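You operate a simulated robot arm through the tools that you are given. There is no shell and no other tool. Be economical: measure what you need, move in short steps, check, and stop when the job is done.

The job below is to be done with a simulated robot arm. You get a single attempt, and the scene is never put back.

Task
Swap the fume box's used grey filter for the new blue one.
Fine: fan off first, grey filter on the bed of the bar press, drawer shut, fan on again.
Where things are to end (x, y in the base frame): grey filter within 0.06 m of [0.58, 0.05].

It is judged by the outcome, as a careful person would: the job done as asked, and still so three seconds after it is handed in. It fails if anything else is knocked over, pushed out of place, dropped, spilled or broken.

Robot
A 6-joint arm with a fingered hand, hanging from a carriage that runs on a gantry, over the field with the corners [-1.462, -2.349], [0.018, -2.34], [0.002, 0.16], [-1.478, 0.151] (x, y) and turns from -298 to 390 degrees about z. Base frame: it is fixed where the carriage stands at the start and does not move with it; the origin is on the floor, on the carriage's upright axis, x ahead of it, y to its left, z up; the surface under the hand at the start is at about z = 0.8. Lengths are in m, angles in degrees, forces in N, time in s.
With the tool pointing down near the work surface it reaches from about 0.1 to 0.48 m from the robot's upright axis, wherever it stands. Its first joint turns from -166.0 to 166.0 degrees. Places, roughly: bed of the bar press [0.8, 0, 0.8]; filter drawer [0.6, 0.1, 0.5]; fume arm [1, 0.4, 1.1]; fume box switch [0.5, 0.1, 0.7]; green damper knob [1, 0.3, 1.1]; inside of the filter drawer [0.6, 0.1, 0.5]. Payload 3.7 kg.
The tool frame sits at the grasp point between the pads (the TCP): z along the fingers, y along the line on which they close. The tips reach 0.026 m beyond it. Largest opening 0.156 m; the body of the gripper starts 0.073 m behind the TCP. The gripper is a hand of 4 fingers: y runs from the thumb to the fingers, the wrist lies at [0, 0, -0.239] in the tool frame.
Orientation is told as [roll, pitch, yaw] about the base's x, y, z axes, in that order, counted from this pose: with the fingers straight down and closing along the base's y, the tool's x points along the base's -x, its y along +y and its z along -z.

Tools
- The arm moves only by the tool step_arm. Its argument "steps" is one flat list of numbers, 6 for each row, row after row: the shift along the tool's x, y, z in m, then the turn, a rotation vector about the tool's x, y, z in degrees. In form: [dx, dy, dz, rx, ry, rz, dx, dy, dz, rx, ry, rz, ...]. A call has 1 to 10 rows; each row is the pose to reach, as a shift and turn from the pose commanded when the call began, along the tool's axes at that moment. A row lasts 0.2 s, in which the tool goes at most 0.05 m and 8.6 degrees; a call with a longer step from one row to the next is refused whole. Where a pose cannot be reached the arm comes as near as it can. A force on the tool above 40 N (or 10 N above the force at the start of the call, whichever is more), or a blocked arm, ends the call early, and 0.2 s more pass. In this call time passes only in rows, and 0.2 s behind the last. The reply holds the time, the measured pose of the TCP, the force on the tool along the base axes, the opening and the grip force, in the units named above and with some noise, with the torque about the TCP (base axes, N m) and any sound that the robot's microphone picked up.
- Cameras (640 x 400 px; columns grow to the right, rows downward): "scene" is now at [0.2684, 0.018, 1.6912]; the picture's right is [0.18, -0.98, 0.00], its down [-0.92, -0.17, -0.36] and it looks along [0.36, 0.06, -0.93] (base axes); focal length 293 px, centre (320, 200). "wrist" rides on the gripper at [0.058, -0.058, -0.091] in the tool frame; the picture's right is [0.71, 0.71, 0.00], its down [-0.53, 0.53, -0.67] and it looks along [-0.47, 0.47, 0.74] (tool axes); focal length 265 px, centre (320, 200). There is no depth. A picture from a camera that has moved, and an enlarged one, comes with that camera's place and axes in the base frame and with its lens. The place of the scene camera against the robot may be out by one fixed shift of up to 0.025 m in any direction.
- capture(camera): a new picture of that camera. The clock stands still meanwhile.
- lift_body(by): slides the trunk up (or, below 0, down) by that many m; the arm and the scene camera ride with it, the base frame stays. It gives what a move gives, with no picture.
- roll_base(legs): drives the robot by 1 to 6 legs, each [ahead, left, turn to the left] in m, m and degrees, along the robot's own axes; the way and the turn of a leg run together, so that a leg with both is an arc; at most 1.5 m and 180 degrees a leg. The arm and the cameras ride along, it lands a little off, and it stops where it bumps. It keeps to its track: a leg is cut to what the track allows. It gives what a move gives.
- finger_targets(finger1, finger2, finger3, thumb_bend): sets how far each is bent, from 0 (flat) to 100 (curled in); at 30 the hand is open as for a grip, at 70 the pads meet at the TCP. One left out holds its place. A second passes; each finger stops where it meets its share of the squeeze, and holds until it gets a number again. It is the only way to open and close the hand. It gives what a move gives, with no picture; readings hold the bend of each and the force on the fingers (four entries, about 0 where the hand has none), thumb and palm.
- aim_head(pan, tilt): turns the head with the scene camera to pan (to the left, within 155 degrees either way) and tilt (down, from -29 to 69), counted from straight ahead of the robot. It gives what a move gives.
- close_up(camera, box): a new picture of the part [left, top, right, bottom] of that camera's present view, enlarged. The clock stands still meanwhile.
- job_done(): hands the job in; it is judged then, once.

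Go step by step. Nothing tells you exact positions but the pictures and the camera data: compare them with the known pose of the tool, close in by small moves and look again before you grip or let go. The budget is 120 turns and 90 pictures, counting those below and the enlarged ones. Unless the task says otherwise, let go and move clear before handing in, and close with one line.

The tools are called as name(argument=value, ...) on one line, values as JSON. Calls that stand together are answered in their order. step_arm: Moves the arm, as the interface text tells. Its arguments: {"type":"object","properties":{"steps":{"type":"array"}},"required":["steps"]} The other tools are called the same way: lift_body (by) slides the trunk up or down; finger_targets (finger1, finger2, finger3, thumb_bend) moves the fingers one by one; roll_base (legs) drives the base; aim_head (pan, tilt) turns the head that bears the scene camera; capture (camera) takes a picture; close_up (camera, box) takes an enlarged picture of a part of a camera's view; job_done () hands the job in.

At the start:

```text
time: 0.0
tool_pos: [0.4846, -0.0752, 1.0553]
ee_rot: [0.0, 0.0, 0.0]
force: [-0.5, -0.7, 0.3]
torque: [0.02, 0.01, 0.01]
finger_gap: 0.1559
grip_force: 0.0
shape: jaw
bend: [30.0, 30.0, 30.0, 30.0]
finger forces: [0.0, 0.0, 0.0, 0.0, 0.0, 0.0]
trunk travel left (down, up): [-0.533, 0.146]
robot x, y, heading: [-0.0006, 0.0025, 0.0]
head pan, tilt: [10.3, 68.8]
```

scene: 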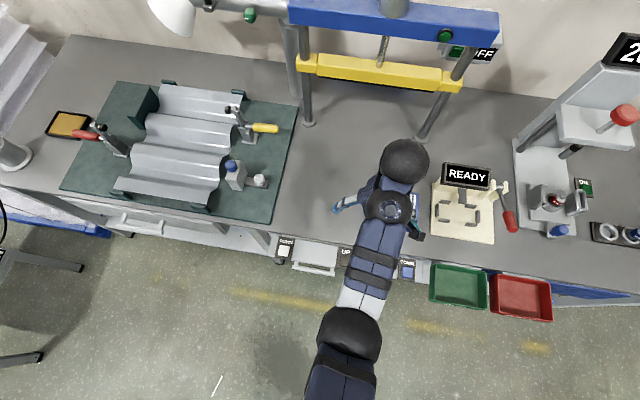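
wrist: 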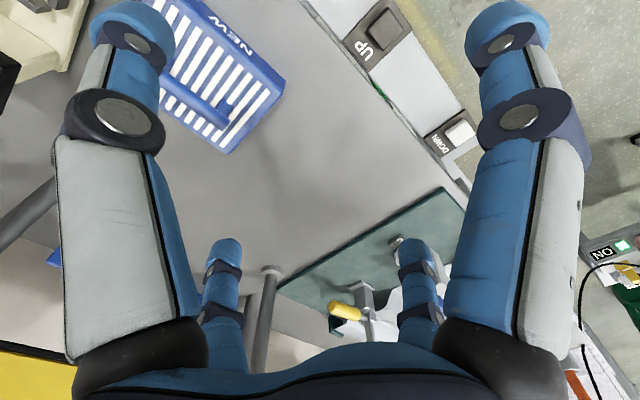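

I see the bench with the press, the labelled buttons along the front edge and the blue NEW filter under the hand. I'll look closer at the front edge and the fume switch before moving.

close_up(camera="scene", box=[220, 170, 460, 320])

close_up(camera="wrist", box=[320, 0, 640, 400])

```text
2.67 times, centred on (340, 245) of scene
camera zoom: at [0.2684, 0.018, 1.6912], right [0.18, -0.98, 0.0], down [-0.92, -0.17, -0.36], along [0.36, 0.06, -0.93], focal length 782 px, centre (267, 80)
```

zoom: 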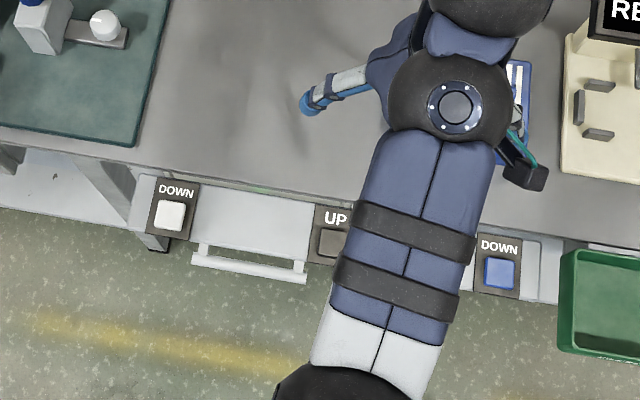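

```text
1.00 times, centred on (480, 200) of wrist (not enlarged: the box is as wide or as high as the picture)
camera zoom: at [0.4274, -0.1339, 1.1455], right [-0.71, 0.71, 0.0], down [0.53, 0.53, 0.67], along [0.47, 0.47, -0.74], focal length 265 px, centre (160, 200)
```

zoom: 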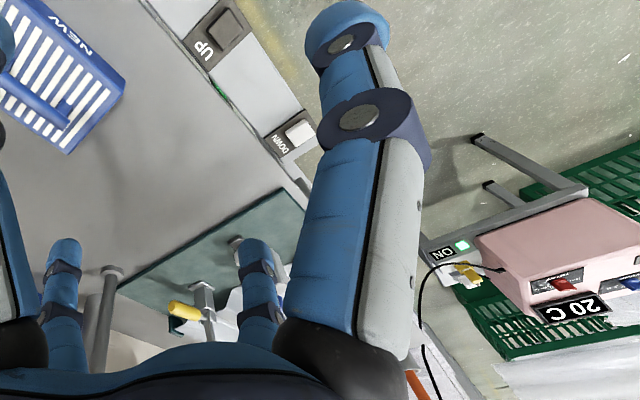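

The front edge carries two DOWN buttons and an UP button, with a handle below, but the arm hides part of it. I'll back the carriage off and look at the bench front from farther away.

roll_base(legs=[[-0.6, 0, 0]])

aim_head(pan=0, tilt=45)

capture(camera="scene")

```text
time: 3.4
tool_pos: [-0.1218, -0.0749, 1.0545]
ee_rot: [0.0, 0.0, 0.0]
force: [0.7, 0.0, -0.4]
torque: [-0.02, -0.02, 0.01]
finger_gap: 0.1559
grip_force: 0.0
shape: jaw
bend: [30.0, 30.0, 30.0, 30.0]
finger forces: [0.0, 0.0, 0.0, 0.1, 0.0, 0.0]
trunk travel left (down, up): [-0.533, 0.146]
robot x, y, heading: [-0.6048, 0.0018, -0.2]
head pan, tilt: [10.3, 68.8]
```

```text
time: 4.3
tool_pos: [-0.1217, -0.0756, 1.0555]
ee_rot: [0.0, 0.1, -0.1]
force: [0.8, 0.9, 0.2]
torque: [-0.01, 0.01, 0.0]
finger_gap: 0.156
grip_force: 0.2
shape: jaw
bend: [30.0, 30.0, 30.0, 30.0]
finger forces: [0.0, 0.0, 0.0, 0.0, 0.0, 0.0]
trunk travel left (down, up): [-0.533, 0.146]
robot x, y, heading: [-0.6076, -0.0019, -0.2]
head pan, tilt: [0.0, 45.0]
```

```text
85 pictures are left
camera scene: at [-0.3118, 0.0081, 1.72], right [0.0, -1.0, 0.0], down [-0.71, 0.0, -0.71], along [0.71, 0.0, -0.71], focal length 293 px, centre (320, 200)
```

scene: 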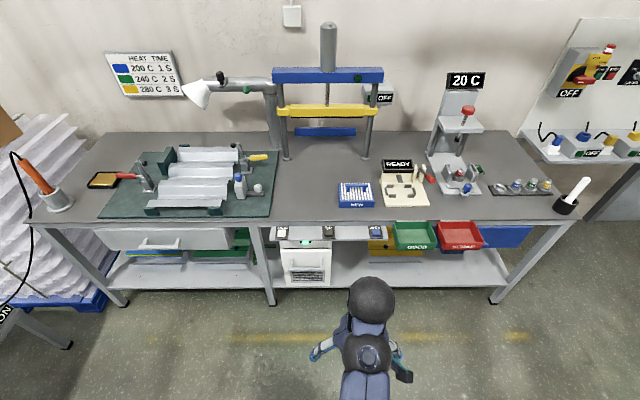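

Now the fume box is visible under the bench at about column 305, with a drawer and a green light. I'll zoom in on it, the press and the filter.

close_up(camera="scene", box=[260, 210, 400, 298])

close_up(camera="scene", box=[250, 60, 450, 220])

```text
4.55 times, centred on (330, 254) of scene
camera zoom: at [-0.3118, 0.0081, 1.72], right [0.0, -1.0, 0.0], down [-0.71, 0.0, -0.71], along [0.71, 0.0, -0.71], focal length 1333 px, centre (274, -46)
```

zoom: 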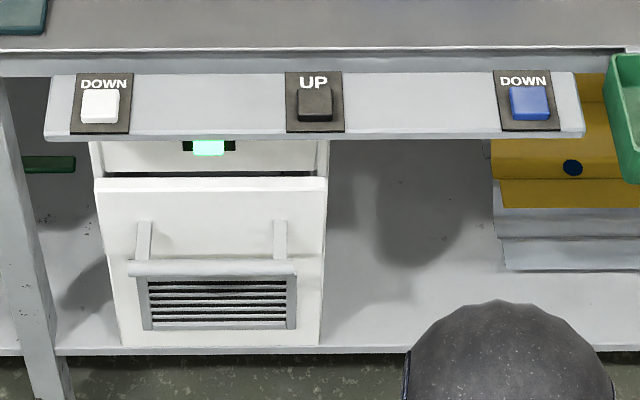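

```text
2.50 times, centred on (350, 140) of scene
camera zoom: at [-0.3118, 0.0081, 1.72], right [0.0, -1.0, 0.0], down [-0.71, 0.0, -0.71], along [0.71, 0.0, -0.71], focal length 733 px, centre (245, 350)
```

zoom: 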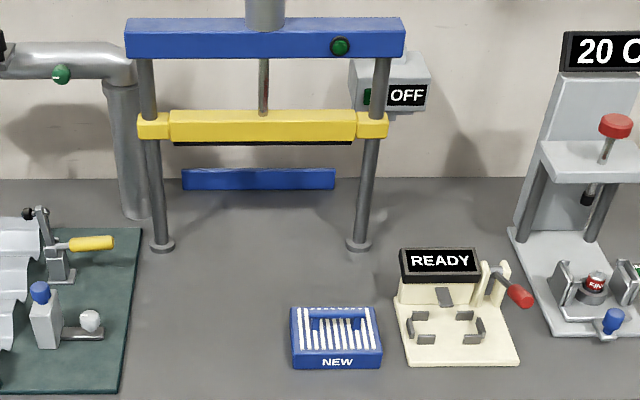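

The fume box sits under the press panel; its switch shows a green light behind the panel lip. I'll lower the trunk and look at it from the front.

lift_body(by=-0.5)

aim_head(pan=0, tilt=30)

capture(camera="scene")

close_up(camera="scene", box=[240, 140, 400, 260])

```text
refused: -0.5 is not a number from -0.4 to 0.4
```

```text
time: 5.1
tool_pos: [-0.1217, -0.0755, 1.0558]
ee_rot: [0.1, -0.1, -0.1]
force: [0.8, -0.2, -0.4]
torque: [0.0, -0.02, -0.02]
finger_gap: 0.1556
grip_force: 0.1
shape: jaw
bend: [30.0, 30.0, 30.0, 30.0]
finger forces: [0.0, 0.0, 0.0, 0.0, 0.1, 0.1]
trunk travel left (down, up): [-0.533, 0.146]
robot x, y, heading: [-0.6045, -0.0009, -0.2]
head pan, tilt: [0.0, 30.0]
```

```text
82 pictures are left
camera scene: at [-0.3027, 0.008, 1.7426], right [0.0, -1.0, 0.0], down [-0.5, 0.0, -0.87], along [0.87, 0.0, -0.5], focal length 293 px, centre (320, 200)
```

scene: 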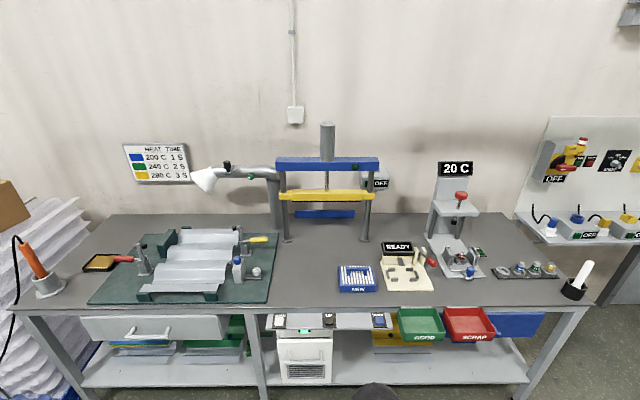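

```text
3.33 times, centred on (320, 200) of scene
camera zoom: at [-0.3027, 0.008, 1.7426], right [0.0, -1.0, 0.0], down [-0.5, 0.0, -0.87], along [0.87, 0.0, -0.5], focal length 977 px, centre (320, 200)
```

zoom: 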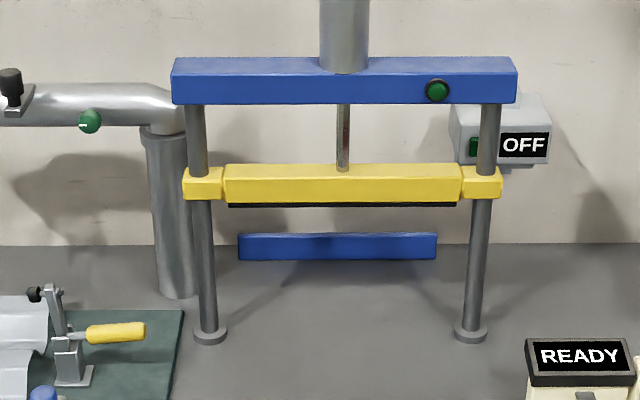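

The lift is capped at 0.4 m, so I'll lower by 0.4 m and look again.

lift_body(by=-0.4)

close_up(camera="scene", box=[220, 140, 460, 290])

```text
time: 8.9
tool_pos: [-0.1223, -0.0761, 0.6548]
ee_rot: [-0.1, 0.0, -0.1]
force: [0.0, -0.5, -0.4]
torque: [-0.03, 0.01, 0.0]
finger_gap: 0.156
grip_force: 0.0
shape: jaw
bend: [30.0, 30.0, 30.0, 30.0]
finger forces: [0.1, 0.0, 0.1, 0.0, 0.0, 0.0]
trunk travel left (down, up): [-0.133, 0.546]
robot x, y, heading: [-0.609, 0.0038, -0.3]
head pan, tilt: [0.0, 30.0]
```

```text
2.67 times, centred on (340, 215) of scene
camera zoom: at [-0.3026, 0.008, 1.3427], right [0.0, -1.0, 0.0], down [-0.5, 0.0, -0.87], along [0.87, 0.0, -0.5], focal length 782 px, centre (267, 160)
```

zoom: 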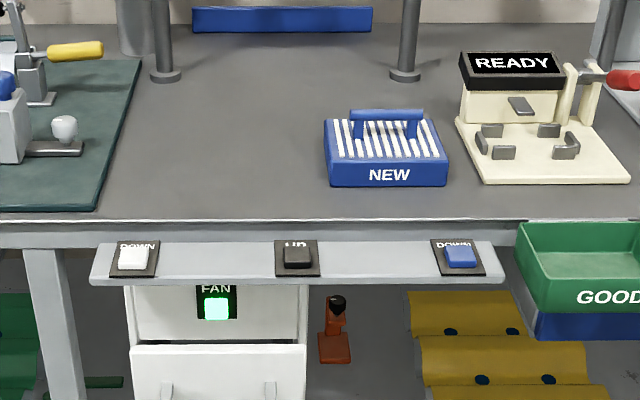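

The switch labelled FAN is a lit green key on the front of the box, and the new filter has a carrying handle along y. I'll zoom in on the switch and the drawer.

close_up(camera="scene", box=[260, 220, 350, 276])

close_up(camera="scene", box=[240, 240, 400, 340])

close_up(camera="scene", box=[320, 170, 420, 232])

```text
7.11 times, centred on (305, 248) of scene
camera zoom: at [-0.3026, 0.008, 1.3427], right [0.0, -1.0, 0.0], down [-0.5, 0.0, -0.87], along [0.87, 0.0, -0.5], focal length 2085 px, centre (427, -141)
```

zoom: 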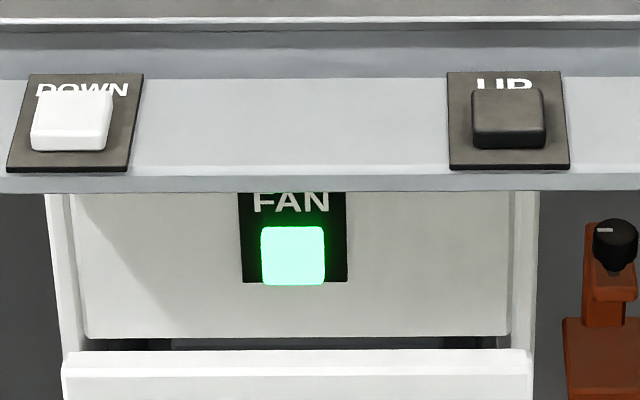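

```text
4.00 times, centred on (320, 290) of scene
camera zoom: at [-0.3026, 0.008, 1.3427], right [0.0, -1.0, 0.0], down [-0.5, 0.0, -0.87], along [0.87, 0.0, -0.5], focal length 1173 px, centre (320, -160)
```

zoom: 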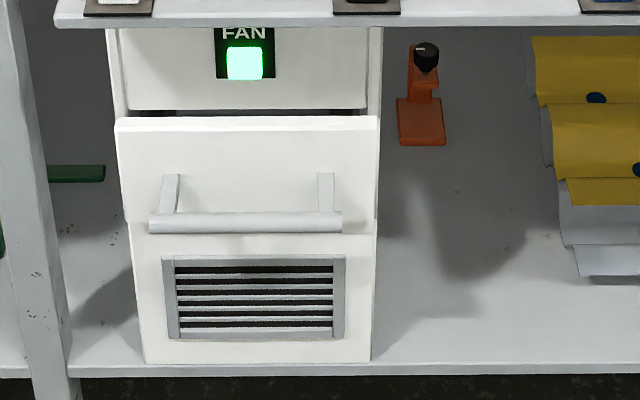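

```text
6.40 times, centred on (370, 201) of scene
camera zoom: at [-0.3026, 0.008, 1.3427], right [0.0, -1.0, 0.0], down [-0.5, 0.0, -0.87], along [0.87, 0.0, -0.5], focal length 1877 px, centre (0, 194)
```

zoom: 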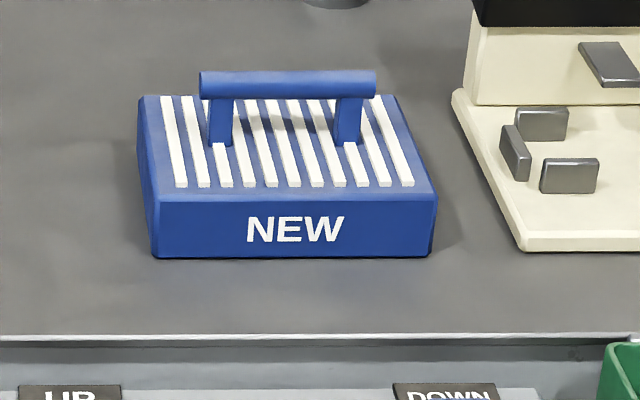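

The drawer pull is a horizontal bar near [0.416, 0.072, 0.543], the FAN key near [0.48, 0.073, 0.668], and the panel lip overhangs to about x 0.41. Both need the hand level, so I'll turn it to point along +x with the fingers closing vertically, here in free space.

step_arm(steps=[0, 0, 0, -4.9, -4.9, 4.9, 0, 0, 0, -9.8, -9.8, 9.8, 0, 0, 0, -14.7, -14.7, 14.7, 0, 0, 0, -19.6, -19.6, 19.6, 0, 0, 0, -24.5, -24.5, 24.5, 0, 0, 0, -29.4, -29.4, 29.4, 0, 0, 0, -34.3, -34.3, 34.3, 0, 0, 0, -39.2, -39.2, 39.2, 0, 0, 0, -44.1, -44.1, 44.1, 0, 0, 0, -49, -49, 49])

step_arm(steps=[0, 0, 0, -4.9, -4.9, 4.9, 0, 0, 0, -9.8, -9.8, 9.8, 0, 0, 0, -14.7, -14.7, 14.7, 0, 0, 0, -19.6, -19.6, 19.6, 0, 0, 0, -20.28, -20.28, 20.28])

aim_head(pan=0, tilt=50)

capture(camera="scene")

capture(camera="wrist")

```text
time: 11.1
tool_pos: [-0.1751, -0.0539, 0.7858]
ee_rot: [58.9, -17.5, -61.7]
force: [-0.3, 0.6, 0.2]
torque: [0.0, -0.03, 0.01]
finger_gap: 0.1559
grip_force: 0.1
shape: jaw
bend: [30.0, 30.0, 30.0, 30.0]
finger forces: [0.0, 0.1, 0.0, 0.1, 0.0, 0.1]
out of reach, approached as far as the arm can: row 5, 6, 7, 8, 9, 10
trunk travel left (down, up): [-0.133, 0.546]
robot x, y, heading: [-0.6039, -0.0014, -0.2]
head pan, tilt: [0.0, 30.0]
```

```text
time: 12.3
tool_pos: [-0.1335, -0.0509, 0.9168]
ee_rot: [79.7, -5.2, -86.6]
force: [-0.2, -0.1, 0.8]
torque: [-0.01, 0.01, -0.01]
finger_gap: 0.1559
grip_force: 0.0
shape: jaw
bend: [30.0, 30.0, 30.0, 30.0]
finger forces: [0.1, 0.0, 0.0, 0.0, 0.1, 0.1]
out of reach, approached as far as the arm can: row 1, 2, 3, 4, 5
trunk travel left (down, up): [-0.133, 0.546]
robot x, y, heading: [-0.6042, 0.0009, -0.1]
head pan, tilt: [0.0, 30.0]
```

```text
time: 13.1
tool_pos: [-0.1338, -0.0504, 0.9171]
ee_rot: [79.8, -5.2, -86.5]
force: [0.8, -0.7, -0.6]
torque: [-0.01, 0.01, 0.0]
finger_gap: 0.1559
grip_force: 0.1
shape: jaw
bend: [30.0, 30.0, 30.0, 30.0]
finger forces: [0.0, 0.0, 0.0, 0.0, 0.0, 0.0]
trunk travel left (down, up): [-0.133, 0.546]
robot x, y, heading: [-0.6065, 0.0011, -0.3]
head pan, tilt: [0.0, 50.0]
```

```text
76 pictures are left
camera scene: at [-0.3161, 0.0081, 1.3132], right [0.0, -1.0, 0.0], down [-0.77, 0.0, -0.64], along [0.64, 0.0, -0.77], focal length 293 px, centre (320, 200)
```

scene: 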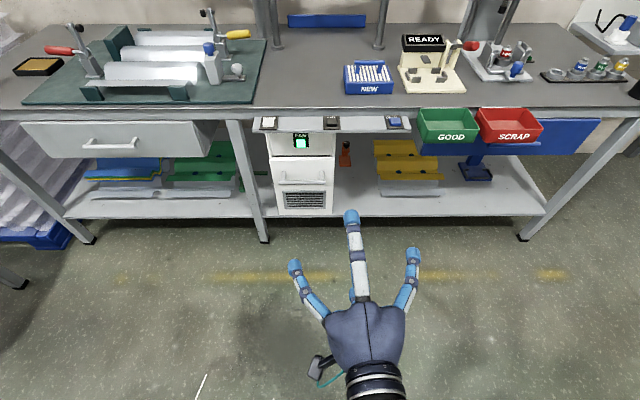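

```text
75 pictures are left
camera wrist: at [-0.2365, -0.003, 0.8703], right [0.08, 0.77, 0.63], down [-0.53, -0.5, 0.68], along [0.84, -0.39, 0.37], focal length 265 px, centre (320, 200)
```

wrist: 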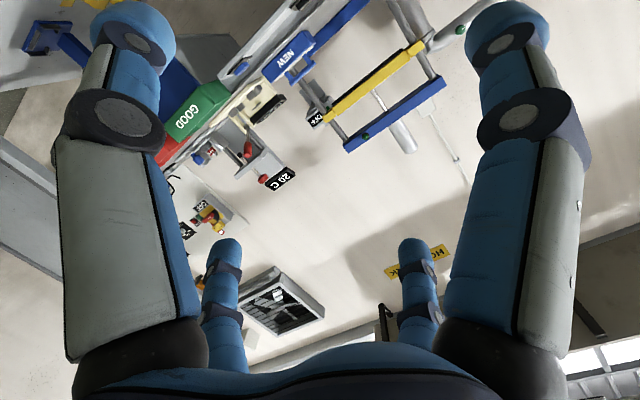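

The hand turns out to be a four-way claw, and with the hand level the arm cannot get this low at this distance. I'll find out which finger is which by curling finger1 and finger3, and check how low the level hand reaches further ahead.

finger_targets(finger1=100, finger3=70)

capture(camera="wrist")

close_up(camera="scene", box=[240, 180, 480, 400])

```text
time: 14.1
tool_pos: [-0.1336, -0.0507, 0.9161]
ee_rot: [79.7, -5.4, -86.5]
force: [-0.8, 0.4, 1.1]
torque: [0.02, 0.0, -0.02]
finger_gap: 0.0877
grip_force: 0.2
shape: fingers
bend: [100.0, 30.0, 70.0, 30.0]
finger forces: [0.0, 0.0, 0.1, 0.1, 0.0, 0.0]
trunk travel left (down, up): [-0.133, 0.546]
robot x, y, heading: [-0.6054, 0.0005, -0.1]
head pan, tilt: [0.0, 50.0]
```

```text
74 pictures are left
camera wrist: at [-0.2365, -0.003, 0.8703], right [0.08, 0.77, 0.63], down [-0.53, -0.5, 0.68], along [0.84, -0.39, 0.37], focal length 265 px, centre (320, 200)
```

wrist: 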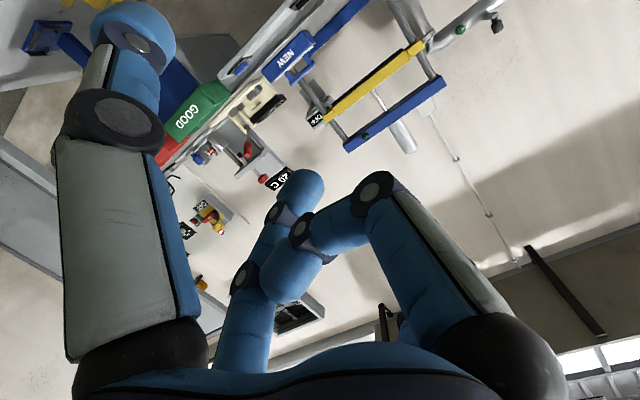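

```text
1.82 times, centred on (360, 290) of scene
camera zoom: at [-0.3161, 0.0081, 1.3131], right [0.0, -1.0, 0.0], down [-0.77, 0.0, -0.64], along [0.64, 0.0, -0.77], focal length 533 px, centre (247, 36)
```

zoom: 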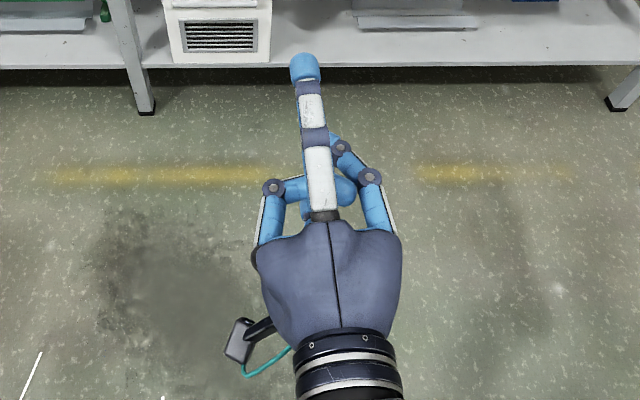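

Finger1 and finger3 are the side pair and finger2 opposes the thumb. I'll square up the level pose while moving forward, and drop the trunk the rest of the way.

step_arm(steps=[0, 0, 0.04, -5, -1.2, 2.7, 0, 0, 0.08, -10, -2.5, 5.5, 0, 0.015, 0.12, -10, -2.5, 5.5])

lift_body(by=-0.13)

```text
time: 14.9
tool_pos: [-0.1108, -0.0321, 0.9952]
ee_rot: [89.3, -0.1, -89.6]
force: [-0.5, 0.7, -0.6]
torque: [0.01, -0.01, 0.0]
finger_gap: 0.0876
grip_force: 0.2
shape: fingers
bend: [100.0, 30.0, 70.0, 30.0]
finger forces: [0.0, 0.1, 0.0, 0.0, 0.0, 0.0]
out of reach, approached as far as the arm can: row 1, 2, 3
trunk travel left (down, up): [-0.133, 0.546]
robot x, y, heading: [-0.6049, 0.0008, -0.1]
head pan, tilt: [0.0, 50.0]
```

```text
time: 16.5
tool_pos: [-0.1112, -0.0312, 0.8651]
ee_rot: [89.4, 0.0, -89.7]
force: [0.6, -0.7, 0.4]
torque: [0.05, 0.0, -0.02]
finger_gap: 0.0877
grip_force: 0.0
shape: fingers
bend: [100.0, 30.0, 70.0, 30.0]
finger forces: [0.1, 0.0, 0.0, 0.0, 0.0, 0.1]
trunk travel left (down, up): [-0.003, 0.676]
robot x, y, heading: [-0.6077, 0.0018, -0.3]
head pan, tilt: [0.0, 50.0]
```

The hand is now level at z 0.865. I'll probe how low it goes in this attitude.

step_arm(steps=[0, -0.045, 0, 0, 0, 0, 0, -0.09, 0, 0, 0, 0, 0, -0.13, 0, 0, 0, 0, 0, -0.17, 0, 0, 0, 0, 0, -0.21, 0, 0, 0, 0])

```text
time: 17.7
tool_pos: [-0.1122, -0.0254, 0.8507]
ee_rot: [87.9, -0.1, -89.7]
force: [0.9, 0.1, -0.5]
torque: [0.0, 0.01, -0.01]
finger_gap: 0.0877
grip_force: 0.1
shape: fingers
bend: [100.0, 30.0, 70.0, 30.0]
finger forces: [0.1, 0.1, 0.1, 0.1, 0.0, 0.0]
out of reach, approached as far as the arm can: row 1, 2, 3, 4, 5
trunk travel left (down, up): [-0.003, 0.676]
robot x, y, heading: [-0.6066, -0.0028, -0.0]
head pan, tilt: [0.0, 50.0]
```

It stops near z 0.85, likely a wrist limit when the arm is drawn in. I'll look at the arm and try stretching forward.

step_arm(steps=[0, 0, 0.045, 0, 0, 0, 0, 0, 0.09, 0, 0, 0, 0, 0, 0.13, 0, 0, 0, 0, 0, 0.17, 0, 0, 0])

aim_head(pan=0, tilt=69)

capture(camera="scene")

```text
time: 18.7
tool_pos: [-0.0594, -0.0126, 0.9106]
ee_rot: [89.3, -0.1, -89.6]
force: [0.3, 0.5, 0.3]
torque: [-0.02, 0.0, 0.0]
finger_gap: 0.0879
grip_force: 0.0
shape: fingers
bend: [100.0, 30.0, 70.0, 30.0]
finger forces: [0.0, 0.1, 0.0, 0.1, 0.0, 0.0]
out of reach, approached as far as the arm can: row 1, 2, 3, 4
trunk travel left (down, up): [-0.003, 0.676]
robot x, y, heading: [-0.6084, -0.0014, -0.2]
head pan, tilt: [0.0, 50.0]
```

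```text
time: 19.5
tool_pos: [-0.059, -0.0132, 0.9099]
ee_rot: [89.2, 0.0, -89.7]
force: [0.1, -0.1, 0.4]
torque: [0.02, -0.01, -0.01]
finger_gap: 0.0876
grip_force: 0.0
shape: fingers
bend: [100.0, 30.0, 70.0, 30.0]
finger forces: [0.1, 0.0, 0.0, 0.0, 0.0, 0.1]
trunk travel left (down, up): [-0.003, 0.676]
robot x, y, heading: [-0.6053, 0.0007, -0.0]
head pan, tilt: [0.0, 68.8]
```

```text
72 pictures are left
camera scene: at [-0.3372, 0.0081, 1.1612], right [0.0, -1.0, 0.0], down [-0.93, 0.0, -0.36], along [0.36, 0.0, -0.93], focal length 293 px, centre (320, 200)
```

scene: 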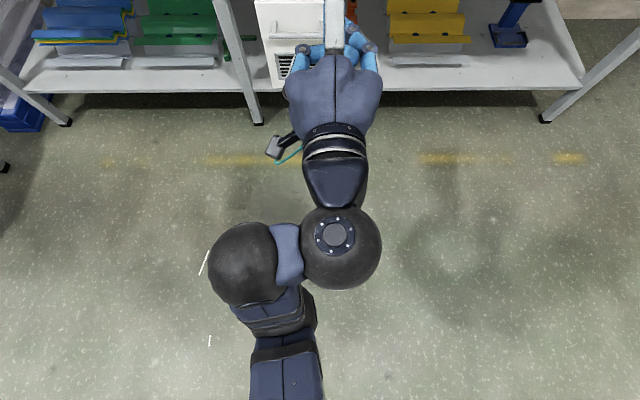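

Level isn't reachable this low, but a downward pitch of 30–45° should still clear the panel lip if I poke with one finger. I'll pitch the tool down 40° while descending.

step_arm(steps=[0, -0.04, 0, 8, 0, 0, 0, -0.08, 0, 16, 0, 0, 0, -0.12, 0, 24, 0, 0, 0, -0.16, 0, 32, 0, 0, 0, -0.2, 0, 40, 0, 0, 0, -0.24, 0, 40, 0, 0])

```text
time: 20.9
tool_pos: [-0.065, -0.0132, 0.6683]
ee_rot: [49.3, 0.0, -89.6]
force: [-0.1, 0.0, -0.5]
torque: [0.01, 0.0, 0.01]
finger_gap: 0.0877
grip_force: 0.2
shape: fingers
bend: [100.0, 30.0, 70.0, 30.0]
finger forces: [0.1, 0.1, 0.0, 0.0, 0.0, 0.1]
trunk travel left (down, up): [-0.003, 0.676]
robot x, y, heading: [-0.6086, 0.0003, -0.5]
head pan, tilt: [0.0, 68.8]
```

That works: 41° down at z 0.668. I'll see how much flatter it can go here.

step_arm(steps=[0, 0, 0, -6, 0, 0, 0, 0, 0, -12, 0, 0, 0, 0, 0, -18, 0, 0])

```text
time: 21.7
tool_pos: [-0.0607, -0.0212, 0.6794]
ee_rot: [65.3, -1.3, -91.6]
force: [0.1, 0.5, 0.1]
torque: [-0.02, -0.05, -0.01]
finger_gap: 0.0877
grip_force: 0.1
shape: fingers
bend: [100.0, 30.0, 70.0, 30.0]
finger forces: [0.0, 0.0, 0.0, 0.1, 0.1, 0.0]
out of reach, approached as far as the arm can: row 2, 3
trunk travel left (down, up): [-0.003, 0.676]
robot x, y, heading: [-0.6036, 0.0024, -0.0]
head pan, tilt: [0.0, 68.8]
```

Around 30° down is workable. I'll settle at about 32°, keep finger2 as the poker, curl the others, and move the carriage left so the hand lines up with the switch.

step_arm(steps=[0, 0, 0, 7, 1.5, 0])

finger_targets(finger1=90, finger2=40, finger3=90, thumb_bend=90)

roll_base(legs=[[0.25, 0.09, 0]])

aim_head(pan=0, tilt=50)

capture(camera="scene")

capture(camera="wrist")

```text
time: 22.1
tool_pos: [-0.0517, -0.0113, 0.6878]
ee_rot: [61.9, -0.3, -89.8]
force: [0.0, 0.3, 0.0]
torque: [-0.06, -0.01, -0.01]
finger_gap: 0.0876
grip_force: 0.0
shape: fingers
bend: [100.0, 30.0, 70.0, 30.0]
finger forces: [0.0, 0.0, 0.1, 0.1, 0.0, 0.1]
out of reach, approached as far as the arm can: row 1
trunk travel left (down, up): [-0.003, 0.676]
robot x, y, heading: [-0.6042, 0.0022, -0.1]
head pan, tilt: [0.0, 68.8]
```

```text
time: 23.1
tool_pos: [-0.0521, -0.0108, 0.6867]
ee_rot: [62.0, -0.3, -89.7]
force: [0.2, 0.9, -0.5]
torque: [0.0, 0.01, -0.01]
finger_gap: 0.0294
grip_force: 0.0
shape: fingers
bend: [98.0, 40.0, 90.0, 79.0]
finger forces: [0.0, 0.1, 0.1, 0.1, 0.1, 0.0]
trunk travel left (down, up): [-0.003, 0.676]
robot x, y, heading: [-0.6073, -0.003, -0.0]
head pan, tilt: [0.0, 68.8]
```

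```text
time: 25.0
tool_pos: [0.198, 0.0794, 0.6879]
ee_rot: [61.9, -0.3, -89.8]
force: [-0.9, 0.8, 0.8]
torque: [0.01, 0.0, 0.01]
finger_gap: 0.0293
grip_force: 0.0
shape: fingers
bend: [98.0, 40.0, 90.0, 79.0]
finger forces: [0.0, 0.0, 0.0, 0.0, 0.1, 0.0]
trunk travel left (down, up): [-0.003, 0.676]
robot x, y, heading: [-0.3562, 0.0883, -0.1]
head pan, tilt: [0.0, 68.8]
```

```text
time: 25.9
tool_pos: [0.1986, 0.0788, 0.6877]
ee_rot: [61.9, -0.3, -89.7]
force: [0.2, 0.3, 0.4]
torque: [0.01, 0.02, 0.0]
finger_gap: 0.0295
grip_force: 0.1
shape: fingers
bend: [98.0, 40.0, 90.0, 79.0]
finger forces: [0.1, 0.1, 0.1, 0.1, 0.0, 0.0]
trunk travel left (down, up): [-0.003, 0.676]
robot x, y, heading: [-0.3576, 0.0913, -0.2]
head pan, tilt: [0.0, 50.0]
```

```text
71 pictures are left
camera scene: at [-0.0654, 0.0978, 1.1831], right [0.0, -1.0, 0.0], down [-0.77, 0.0, -0.64], along [0.64, 0.0, -0.77], focal length 293 px, centre (320, 200)
```

scene: 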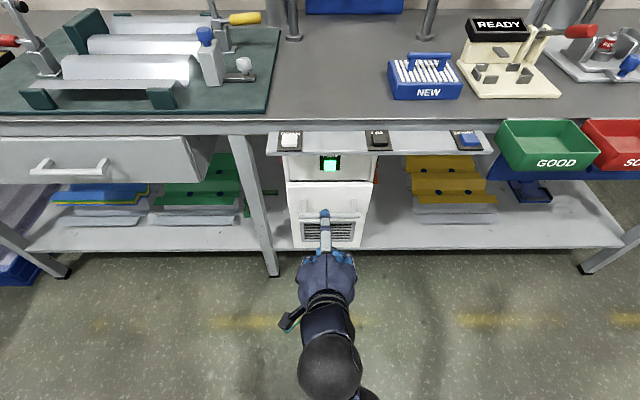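

```text
70 pictures are left
camera wrist: at [0.0904, 0.1362, 0.6784], right [0.33, 0.71, 0.62], down [-0.34, -0.52, 0.78], along [0.88, -0.47, 0.07], focal length 265 px, centre (320, 200)
```

wrist: 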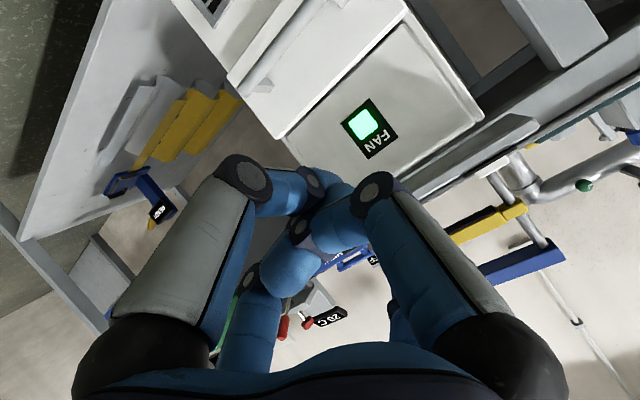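

Using both cameras the FAN key is near y 0.060, z 0.66, x 0.475–0.5, and the scene camera reads about 0.01 m high in y. I'll lower the hand and shift right, still well clear of the box.

step_arm(steps=[-0.009, -0.027, 0.014, 0, 0, 0, -0.018, -0.053, 0.028, 0, 0, 0])

capture(camera="wrist")

close_up(camera="scene", box=[260, 120, 400, 280])

```text
time: 26.4
tool_pos: [0.198, 0.0612, 0.6264]
ee_rot: [61.9, -0.3, -89.7]
force: [1.3, 0.3, 0.5]
torque: [-0.01, -0.03, -0.03]
finger_gap: 0.0297
grip_force: 0.0
shape: fingers
bend: [98.0, 40.0, 90.0, 79.0]
finger forces: [0.1, 0.0, 0.1, 0.0, 0.1, 0.1]
trunk travel left (down, up): [-0.003, 0.676]
robot x, y, heading: [-0.3544, 0.0894, 0.1]
head pan, tilt: [0.0, 50.0]
```

```text
69 pictures are left
camera wrist: at [0.09, 0.1178, 0.6179], right [0.33, 0.71, 0.62], down [-0.34, -0.52, 0.78], along [0.88, -0.47, 0.07], focal length 265 px, centre (320, 200)
```

wrist: 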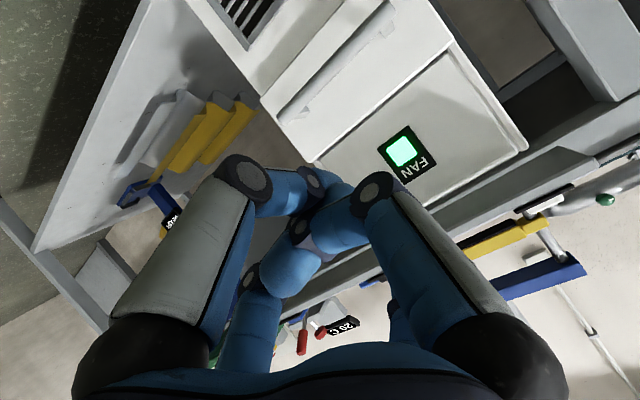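

```text
2.50 times, centred on (330, 200) of scene
camera zoom: at [-0.0655, 0.0976, 1.1831], right [0.0, -1.0, 0.0], down [-0.77, 0.0, -0.64], along [0.64, 0.0, -0.77], focal length 733 px, centre (295, 200)
```

zoom: 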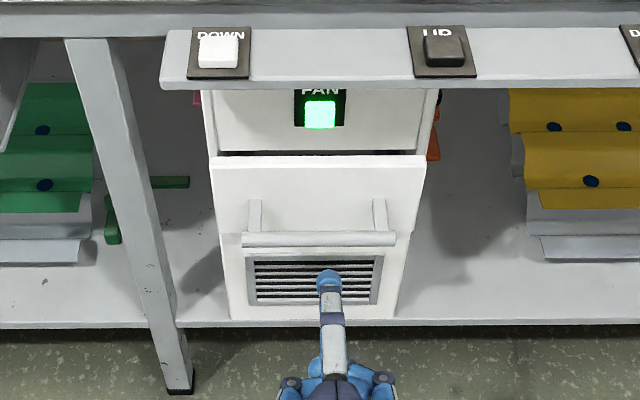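

Triangulating with the wrist camera puts the key at about [0.465, 0.062, 0.661], and the finger is lined up in y. I'll drive 0.10 m ahead and check the fingertip against the key.

roll_base(legs=[[0.1, 0, 0]])

capture(camera="wrist")

close_up(camera="scene", box=[260, 100, 400, 280])

```text
time: 27.6
tool_pos: [0.2987, 0.0611, 0.6274]
ee_rot: [61.9, -0.3, -89.7]
force: [0.3, -0.2, 1.0]
torque: [0.0, 0.04, -0.02]
finger_gap: 0.0294
grip_force: 0.1
shape: fingers
bend: [98.0, 40.0, 90.0, 79.0]
finger forces: [0.0, 0.0, 0.0, 0.1, 0.0, 0.1]
trunk travel left (down, up): [-0.003, 0.676]
robot x, y, heading: [-0.256, 0.0945, -0.2]
head pan, tilt: [0.0, 50.0]
```

```text
67 pictures are left
camera wrist: at [0.1909, 0.1177, 0.6183], right [0.33, 0.71, 0.62], down [-0.34, -0.52, 0.78], along [0.88, -0.47, 0.07], focal length 265 px, centre (320, 200)
```

wrist: 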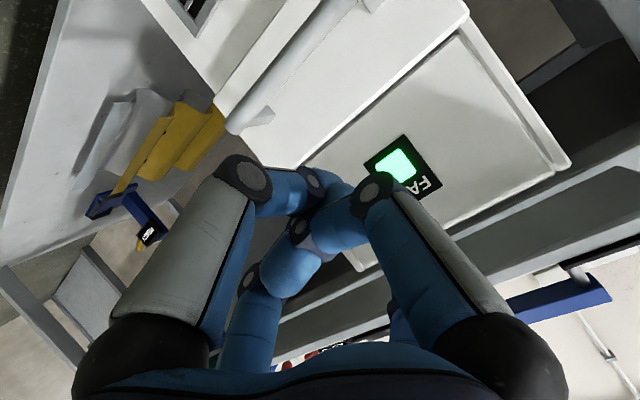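

```text
2.22 times, centred on (330, 190) of scene
camera zoom: at [0.0349, 0.0974, 1.1833], right [0.0, -1.0, 0.0], down [-0.77, 0.0, -0.64], along [0.64, 0.0, -0.77], focal length 652 px, centre (298, 222)
```

zoom: 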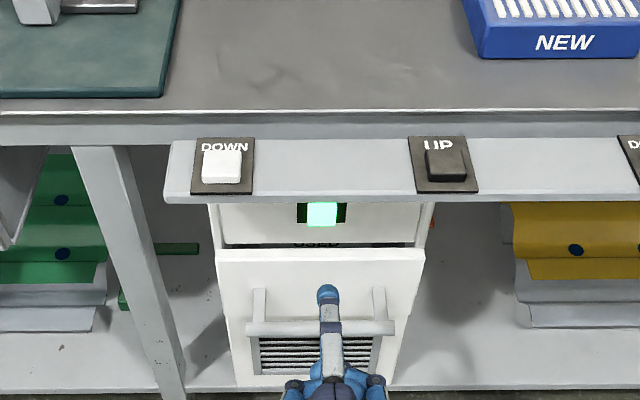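

The fingertip is at about [0.381, 0.057, 0.649], a touch low of the key. I'll go 0.05 m forward and 0.012 m up, then check again.

step_arm(steps=[0.002, 0.017, 0.0192, 0, 0, 0, 0.004, 0.0341, 0.0384, 0, 0, 0])

close_up(camera="scene", box=[290, 150, 370, 260])

```text
time: 28.2
tool_pos: [0.3484, 0.064, 0.6384]
ee_rot: [61.9, -0.3, -89.7]
force: [0.7, -0.3, -0.9]
torque: [0.0, -0.02, -0.03]
finger_gap: 0.0294
grip_force: 0.1
shape: fingers
bend: [98.0, 40.0, 90.0, 79.0]
finger forces: [0.1, 0.1, 0.1, 0.0, 0.0, 0.0]
trunk travel left (down, up): [-0.003, 0.676]
robot x, y, heading: [-0.2606, 0.0919, -0.3]
head pan, tilt: [0.0, 50.0]
```

```text
3.64 times, centred on (330, 205) of scene
camera zoom: at [0.0347, 0.0974, 1.1832], right [0.0, -1.0, 0.0], down [-0.77, 0.0, -0.64], along [0.64, 0.0, -0.77], focal length 1066 px, centre (284, 182)
```

zoom: 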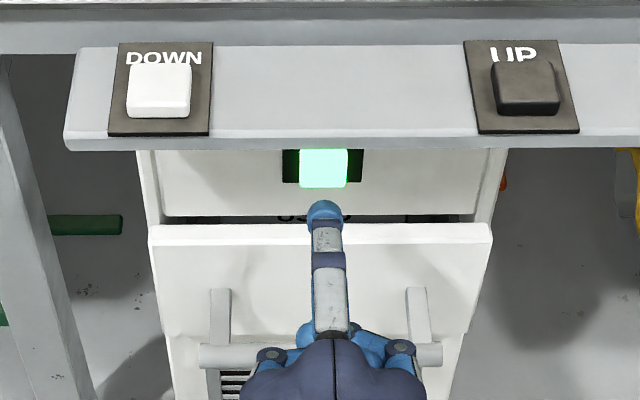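

The fingertip is right in front of the key. I'll push straight forward in small rows and check the light.

step_arm(steps=[0, 0.0047, 0.0088, 0, 0, 0, 0, 0.0094, 0.0176, 0, 0, 0, 0, 0.0118, 0.022, 0, 0, 0])

close_up(camera="scene", box=[290, 150, 370, 260])

```text
time: 29.0
tool_pos: [0.3726, 0.0649, 0.6395]
ee_rot: [61.9, -0.3, -89.7]
force: [0.6, -0.2, 0.0]
torque: [-0.01, 0.01, 0.01]
finger_gap: 0.0292
grip_force: 0.1
shape: fingers
bend: [98.0, 40.0, 90.0, 79.0]
finger forces: [0.1, 0.0, 0.0, 0.1, 0.0, 0.0]
trunk travel left (down, up): [-0.003, 0.676]
robot x, y, heading: [-0.2571, 0.0866, -0.2]
head pan, tilt: [0.0, 50.0]
```

```text
3.64 times, centred on (330, 205) of scene
camera zoom: at [0.0344, 0.0974, 1.1832], right [0.0, -1.0, 0.0], down [-0.77, 0.0, -0.64], along [0.64, 0.0, -0.77], focal length 1066 px, centre (284, 182)
```

zoom: 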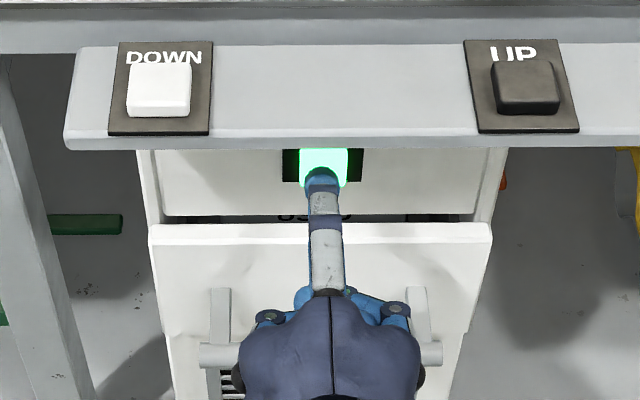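

No contact yet. I'll continue in 4–5 mm rows.

step_arm(steps=[0, 0.0024, 0.0044, 0, 0, 0, 0, 0.0047, 0.0088, 0, 0, 0, 0, 0.006, 0.011, 0, 0, 0])

close_up(camera="scene", box=[290, 150, 370, 260])

```text
time: 29.8
tool_pos: [0.3849, 0.0659, 0.6401]
ee_rot: [61.9, -0.3, -89.7]
force: [-0.8, 0.4, -0.1]
torque: [0.02, 0.01, 0.04]
finger_gap: 0.0295
grip_force: 0.1
shape: fingers
bend: [98.0, 40.0, 90.0, 79.0]
finger forces: [0.0, 0.0, 0.0, 0.1, 0.0, 0.0]
trunk travel left (down, up): [-0.003, 0.676]
robot x, y, heading: [-0.2607, 0.0897, -0.4]
head pan, tilt: [0.0, 50.0]
```

```text
3.64 times, centred on (330, 205) of scene
camera zoom: at [0.0343, 0.0974, 1.1831], right [0.0, -1.0, 0.0], down [-0.77, 0.0, -0.64], along [0.64, 0.0, -0.77], focal length 1066 px, centre (284, 182)
```

zoom: 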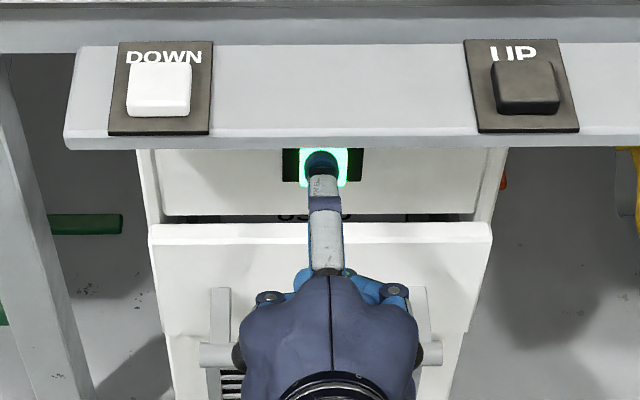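

step_arm(steps=[0, 0.0024, 0.0044, 0, 0, 0, 0, 0.0047, 0.0088, 0, 0, 0, 0, 0.006, 0.011, 0, 0, 0])

close_up(camera="scene", box=[290, 150, 370, 260])

```text
time: 30.6
tool_pos: [0.3973, 0.065, 0.6389]
ee_rot: [62.0, -0.3, -89.8]
force: [-0.3, -0.2, -0.6]
torque: [0.02, 0.01, -0.05]
finger_gap: 0.0295
grip_force: 0.0
shape: fingers
bend: [98.0, 40.0, 90.0, 79.0]
finger forces: [0.1, 0.0, 0.1, 0.0, 0.0, 0.1]
trunk travel left (down, up): [-0.003, 0.676]
robot x, y, heading: [-0.2565, 0.09, -0.2]
head pan, tilt: [0.0, 50.0]
```

```text
3.64 times, centred on (330, 205) of scene
camera zoom: at [0.0342, 0.0974, 1.1831], right [0.0, -1.0, 0.0], down [-0.77, 0.0, -0.64], along [0.64, 0.0, -0.77], focal length 1066 px, centre (284, 182)
```

zoom: 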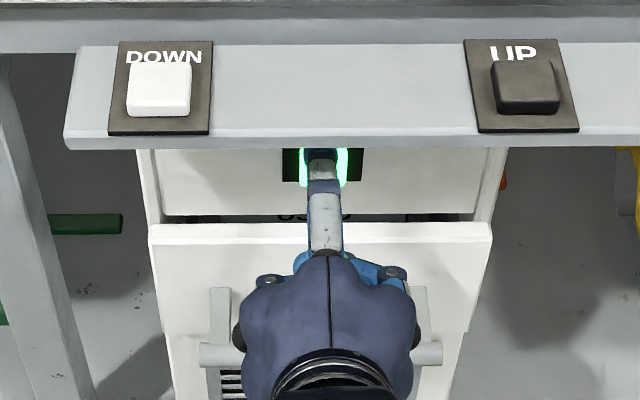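

capture(camera="wrist")

```text
61 pictures are left
camera wrist: at [0.2899, 0.1223, 0.6302], right [0.33, 0.71, 0.62], down [-0.34, -0.52, 0.78], along [0.88, -0.47, 0.07], focal length 265 px, centre (320, 200)
```

wrist: 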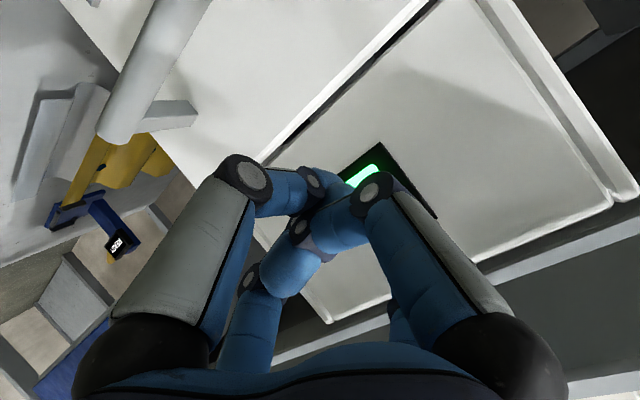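

No contact yet, and the tip rides about 0.014 m too high against the key's face. I'll back off 1 cm, lower 1.4 cm, then press again in small rows.

step_arm(steps=[0, -0.0047, -0.0088, 0, 0, 0, 0, -0.017, -0.0022, 0, 0, 0, 0, -0.0146, 0.0022, 0, 0, 0, 0, -0.0123, 0.0066, 0, 0, 0, 0, -0.0099, 0.011, 0, 0, 0])

close_up(camera="scene", box=[290, 150, 370, 260])

```text
time: 31.8
tool_pos: [0.4012, 0.0634, 0.6238]
ee_rot: [61.9, -0.2, -89.7]
force: [-3.6, 0.0, 1.3]
torque: [0.03, -0.3, -0.03]
finger_gap: 0.0292
grip_force: 1.6
shape: fingers
bend: [98.0, 40.0, 90.0, 79.0]
finger forces: [0.0, 4.0, 0.0, 0.0, 0.1, 0.1]
trunk travel left (down, up): [-0.003, 0.676]
robot x, y, heading: [-0.2523, 0.0888, -0.4]
head pan, tilt: [0.0, 50.0]
heard: click
```

```text
3.64 times, centred on (330, 205) of scene
camera zoom: at [0.0333, 0.0973, 1.1829], right [0.0, -1.0, 0.0], down [-0.77, 0.0, -0.64], along [0.64, 0.0, -0.77], focal length 1066 px, centre (284, 182)
```

zoom: 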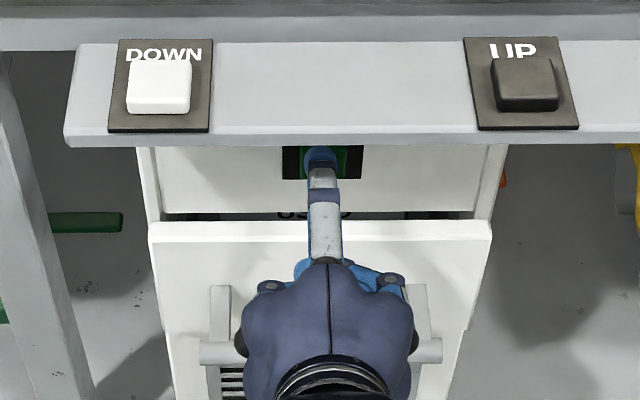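

Click, and the light went dark: the fan is off. I'll retract straight back and confirm.

step_arm(steps=[0, -0.0188, -0.0353, 0, 0, 0, 0, -0.0377, -0.0706, 0, 0, 0, 0, -0.0565, -0.1058, 0, 0, 0])

close_up(camera="scene", box=[260, 120, 400, 280])

capture(camera="wrist")

```text
time: 32.6
tool_pos: [0.2799, 0.065, 0.6237]
ee_rot: [61.8, -0.3, -89.7]
force: [-0.7, 1.2, -0.1]
torque: [-0.02, -0.03, -0.03]
finger_gap: 0.0295
grip_force: 0.1
shape: fingers
bend: [98.0, 40.0, 90.0, 79.0]
finger forces: [0.1, 0.1, 0.0, 0.0, 0.0, 0.0]
trunk travel left (down, up): [-0.003, 0.676]
robot x, y, heading: [-0.2552, 0.0892, -0.4]
head pan, tilt: [0.0, 50.0]
```

```text
2.50 times, centred on (330, 200) of scene
camera zoom: at [0.0328, 0.0974, 1.1828], right [0.0, -1.0, 0.0], down [-0.77, 0.0, -0.64], along [0.64, 0.0, -0.77], focal length 733 px, centre (295, 200)
```

zoom: 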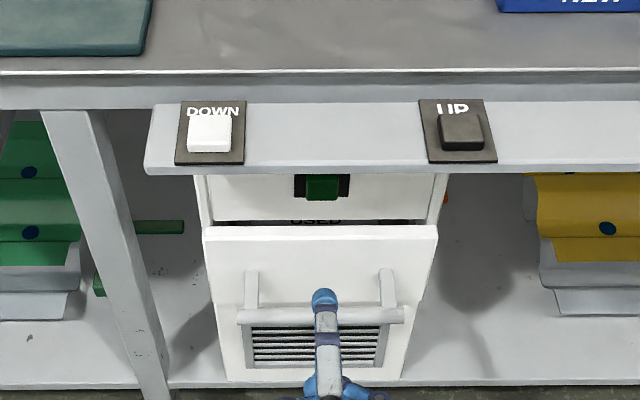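

```text
58 pictures are left
camera wrist: at [0.1719, 0.1217, 0.6156], right [0.33, 0.71, 0.62], down [-0.34, -0.52, 0.78], along [0.88, -0.47, 0.07], focal length 265 px, centre (320, 200)
```

wrist: 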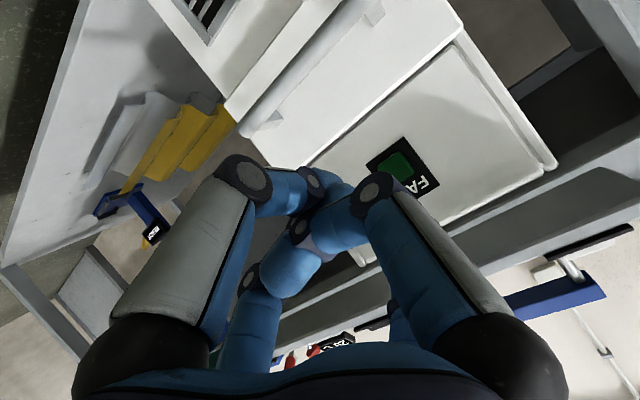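

Fan is off (dark key). Next is the drawer pull at roughly [0.405, 0.06, 0.538]: I'll part finger2 and thumb slightly and move the hand to a point just in front of the bar.

finger_targets(finger1=100, finger2=50, finger3=100, thumb_bend=45)

step_arm(steps=[-0.001, -0.0055, 0.02, 0, 0, 0, -0.002, -0.011, 0.04, 0, 0, 0, -0.003, -0.0159, 0.06, 0, 0, 0])

capture(camera="wrist")

close_up(camera="scene", box=[270, 160, 390, 280])

```text
time: 33.6
tool_pos: [0.283, 0.065, 0.6264]
ee_rot: [61.9, -0.3, -89.7]
force: [-0.8, 0.0, -1.3]
torque: [0.0, 0.02, 0.02]
finger_gap: 0.071
grip_force: 0.0
shape: fingers
bend: [100.0, 50.0, 92.0, 45.0]
finger forces: [0.0, 0.0, 0.0, 0.0, 0.1, 0.0]
trunk travel left (down, up): [-0.003, 0.676]
robot x, y, heading: [-0.2529, 0.0899, -0.2]
head pan, tilt: [0.0, 50.0]
```

```text
time: 34.4
tool_pos: [0.3282, 0.0621, 0.5833]
ee_rot: [61.8, -0.3, -89.7]
force: [-0.3, -0.3, 0.4]
torque: [-0.01, -0.01, -0.01]
finger_gap: 0.0714
grip_force: 0.1
shape: fingers
bend: [100.0, 50.0, 92.0, 45.0]
finger forces: [0.0, 0.0, 0.0, 0.0, 0.1, 0.0]
trunk travel left (down, up): [-0.003, 0.676]
robot x, y, heading: [-0.2522, 0.0917, 0.3]
head pan, tilt: [0.0, 50.0]
```

```text
57 pictures are left
camera wrist: at [0.2204, 0.1191, 0.574], right [0.33, 0.71, 0.62], down [-0.34, -0.52, 0.78], along [0.88, -0.47, 0.07], focal length 265 px, centre (320, 200)
```

wrist: 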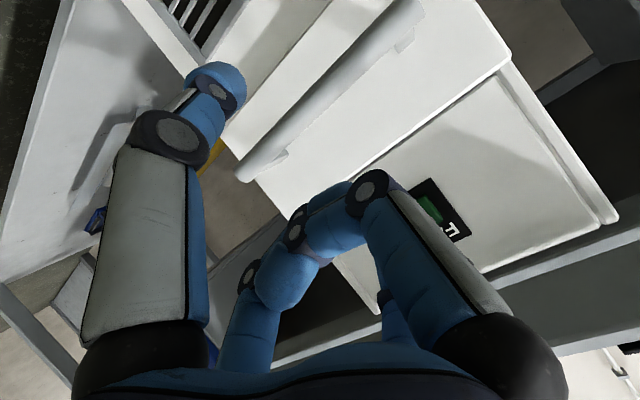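

```text
3.33 times, centred on (330, 220) of scene
camera zoom: at [0.0346, 0.0974, 1.1832], right [0.0, -1.0, 0.0], down [-0.77, 0.0, -0.64], along [0.64, 0.0, -0.77], focal length 977 px, centre (287, 133)
```

zoom: 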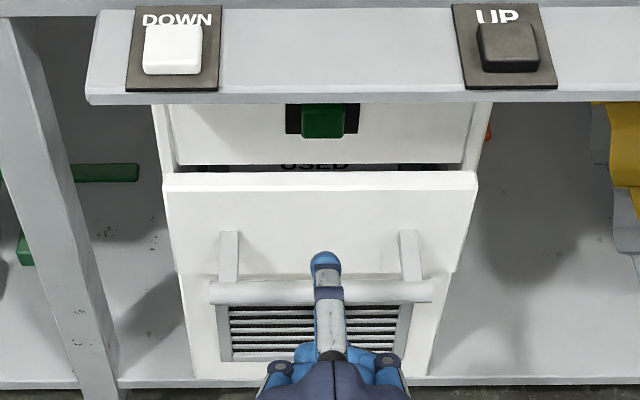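

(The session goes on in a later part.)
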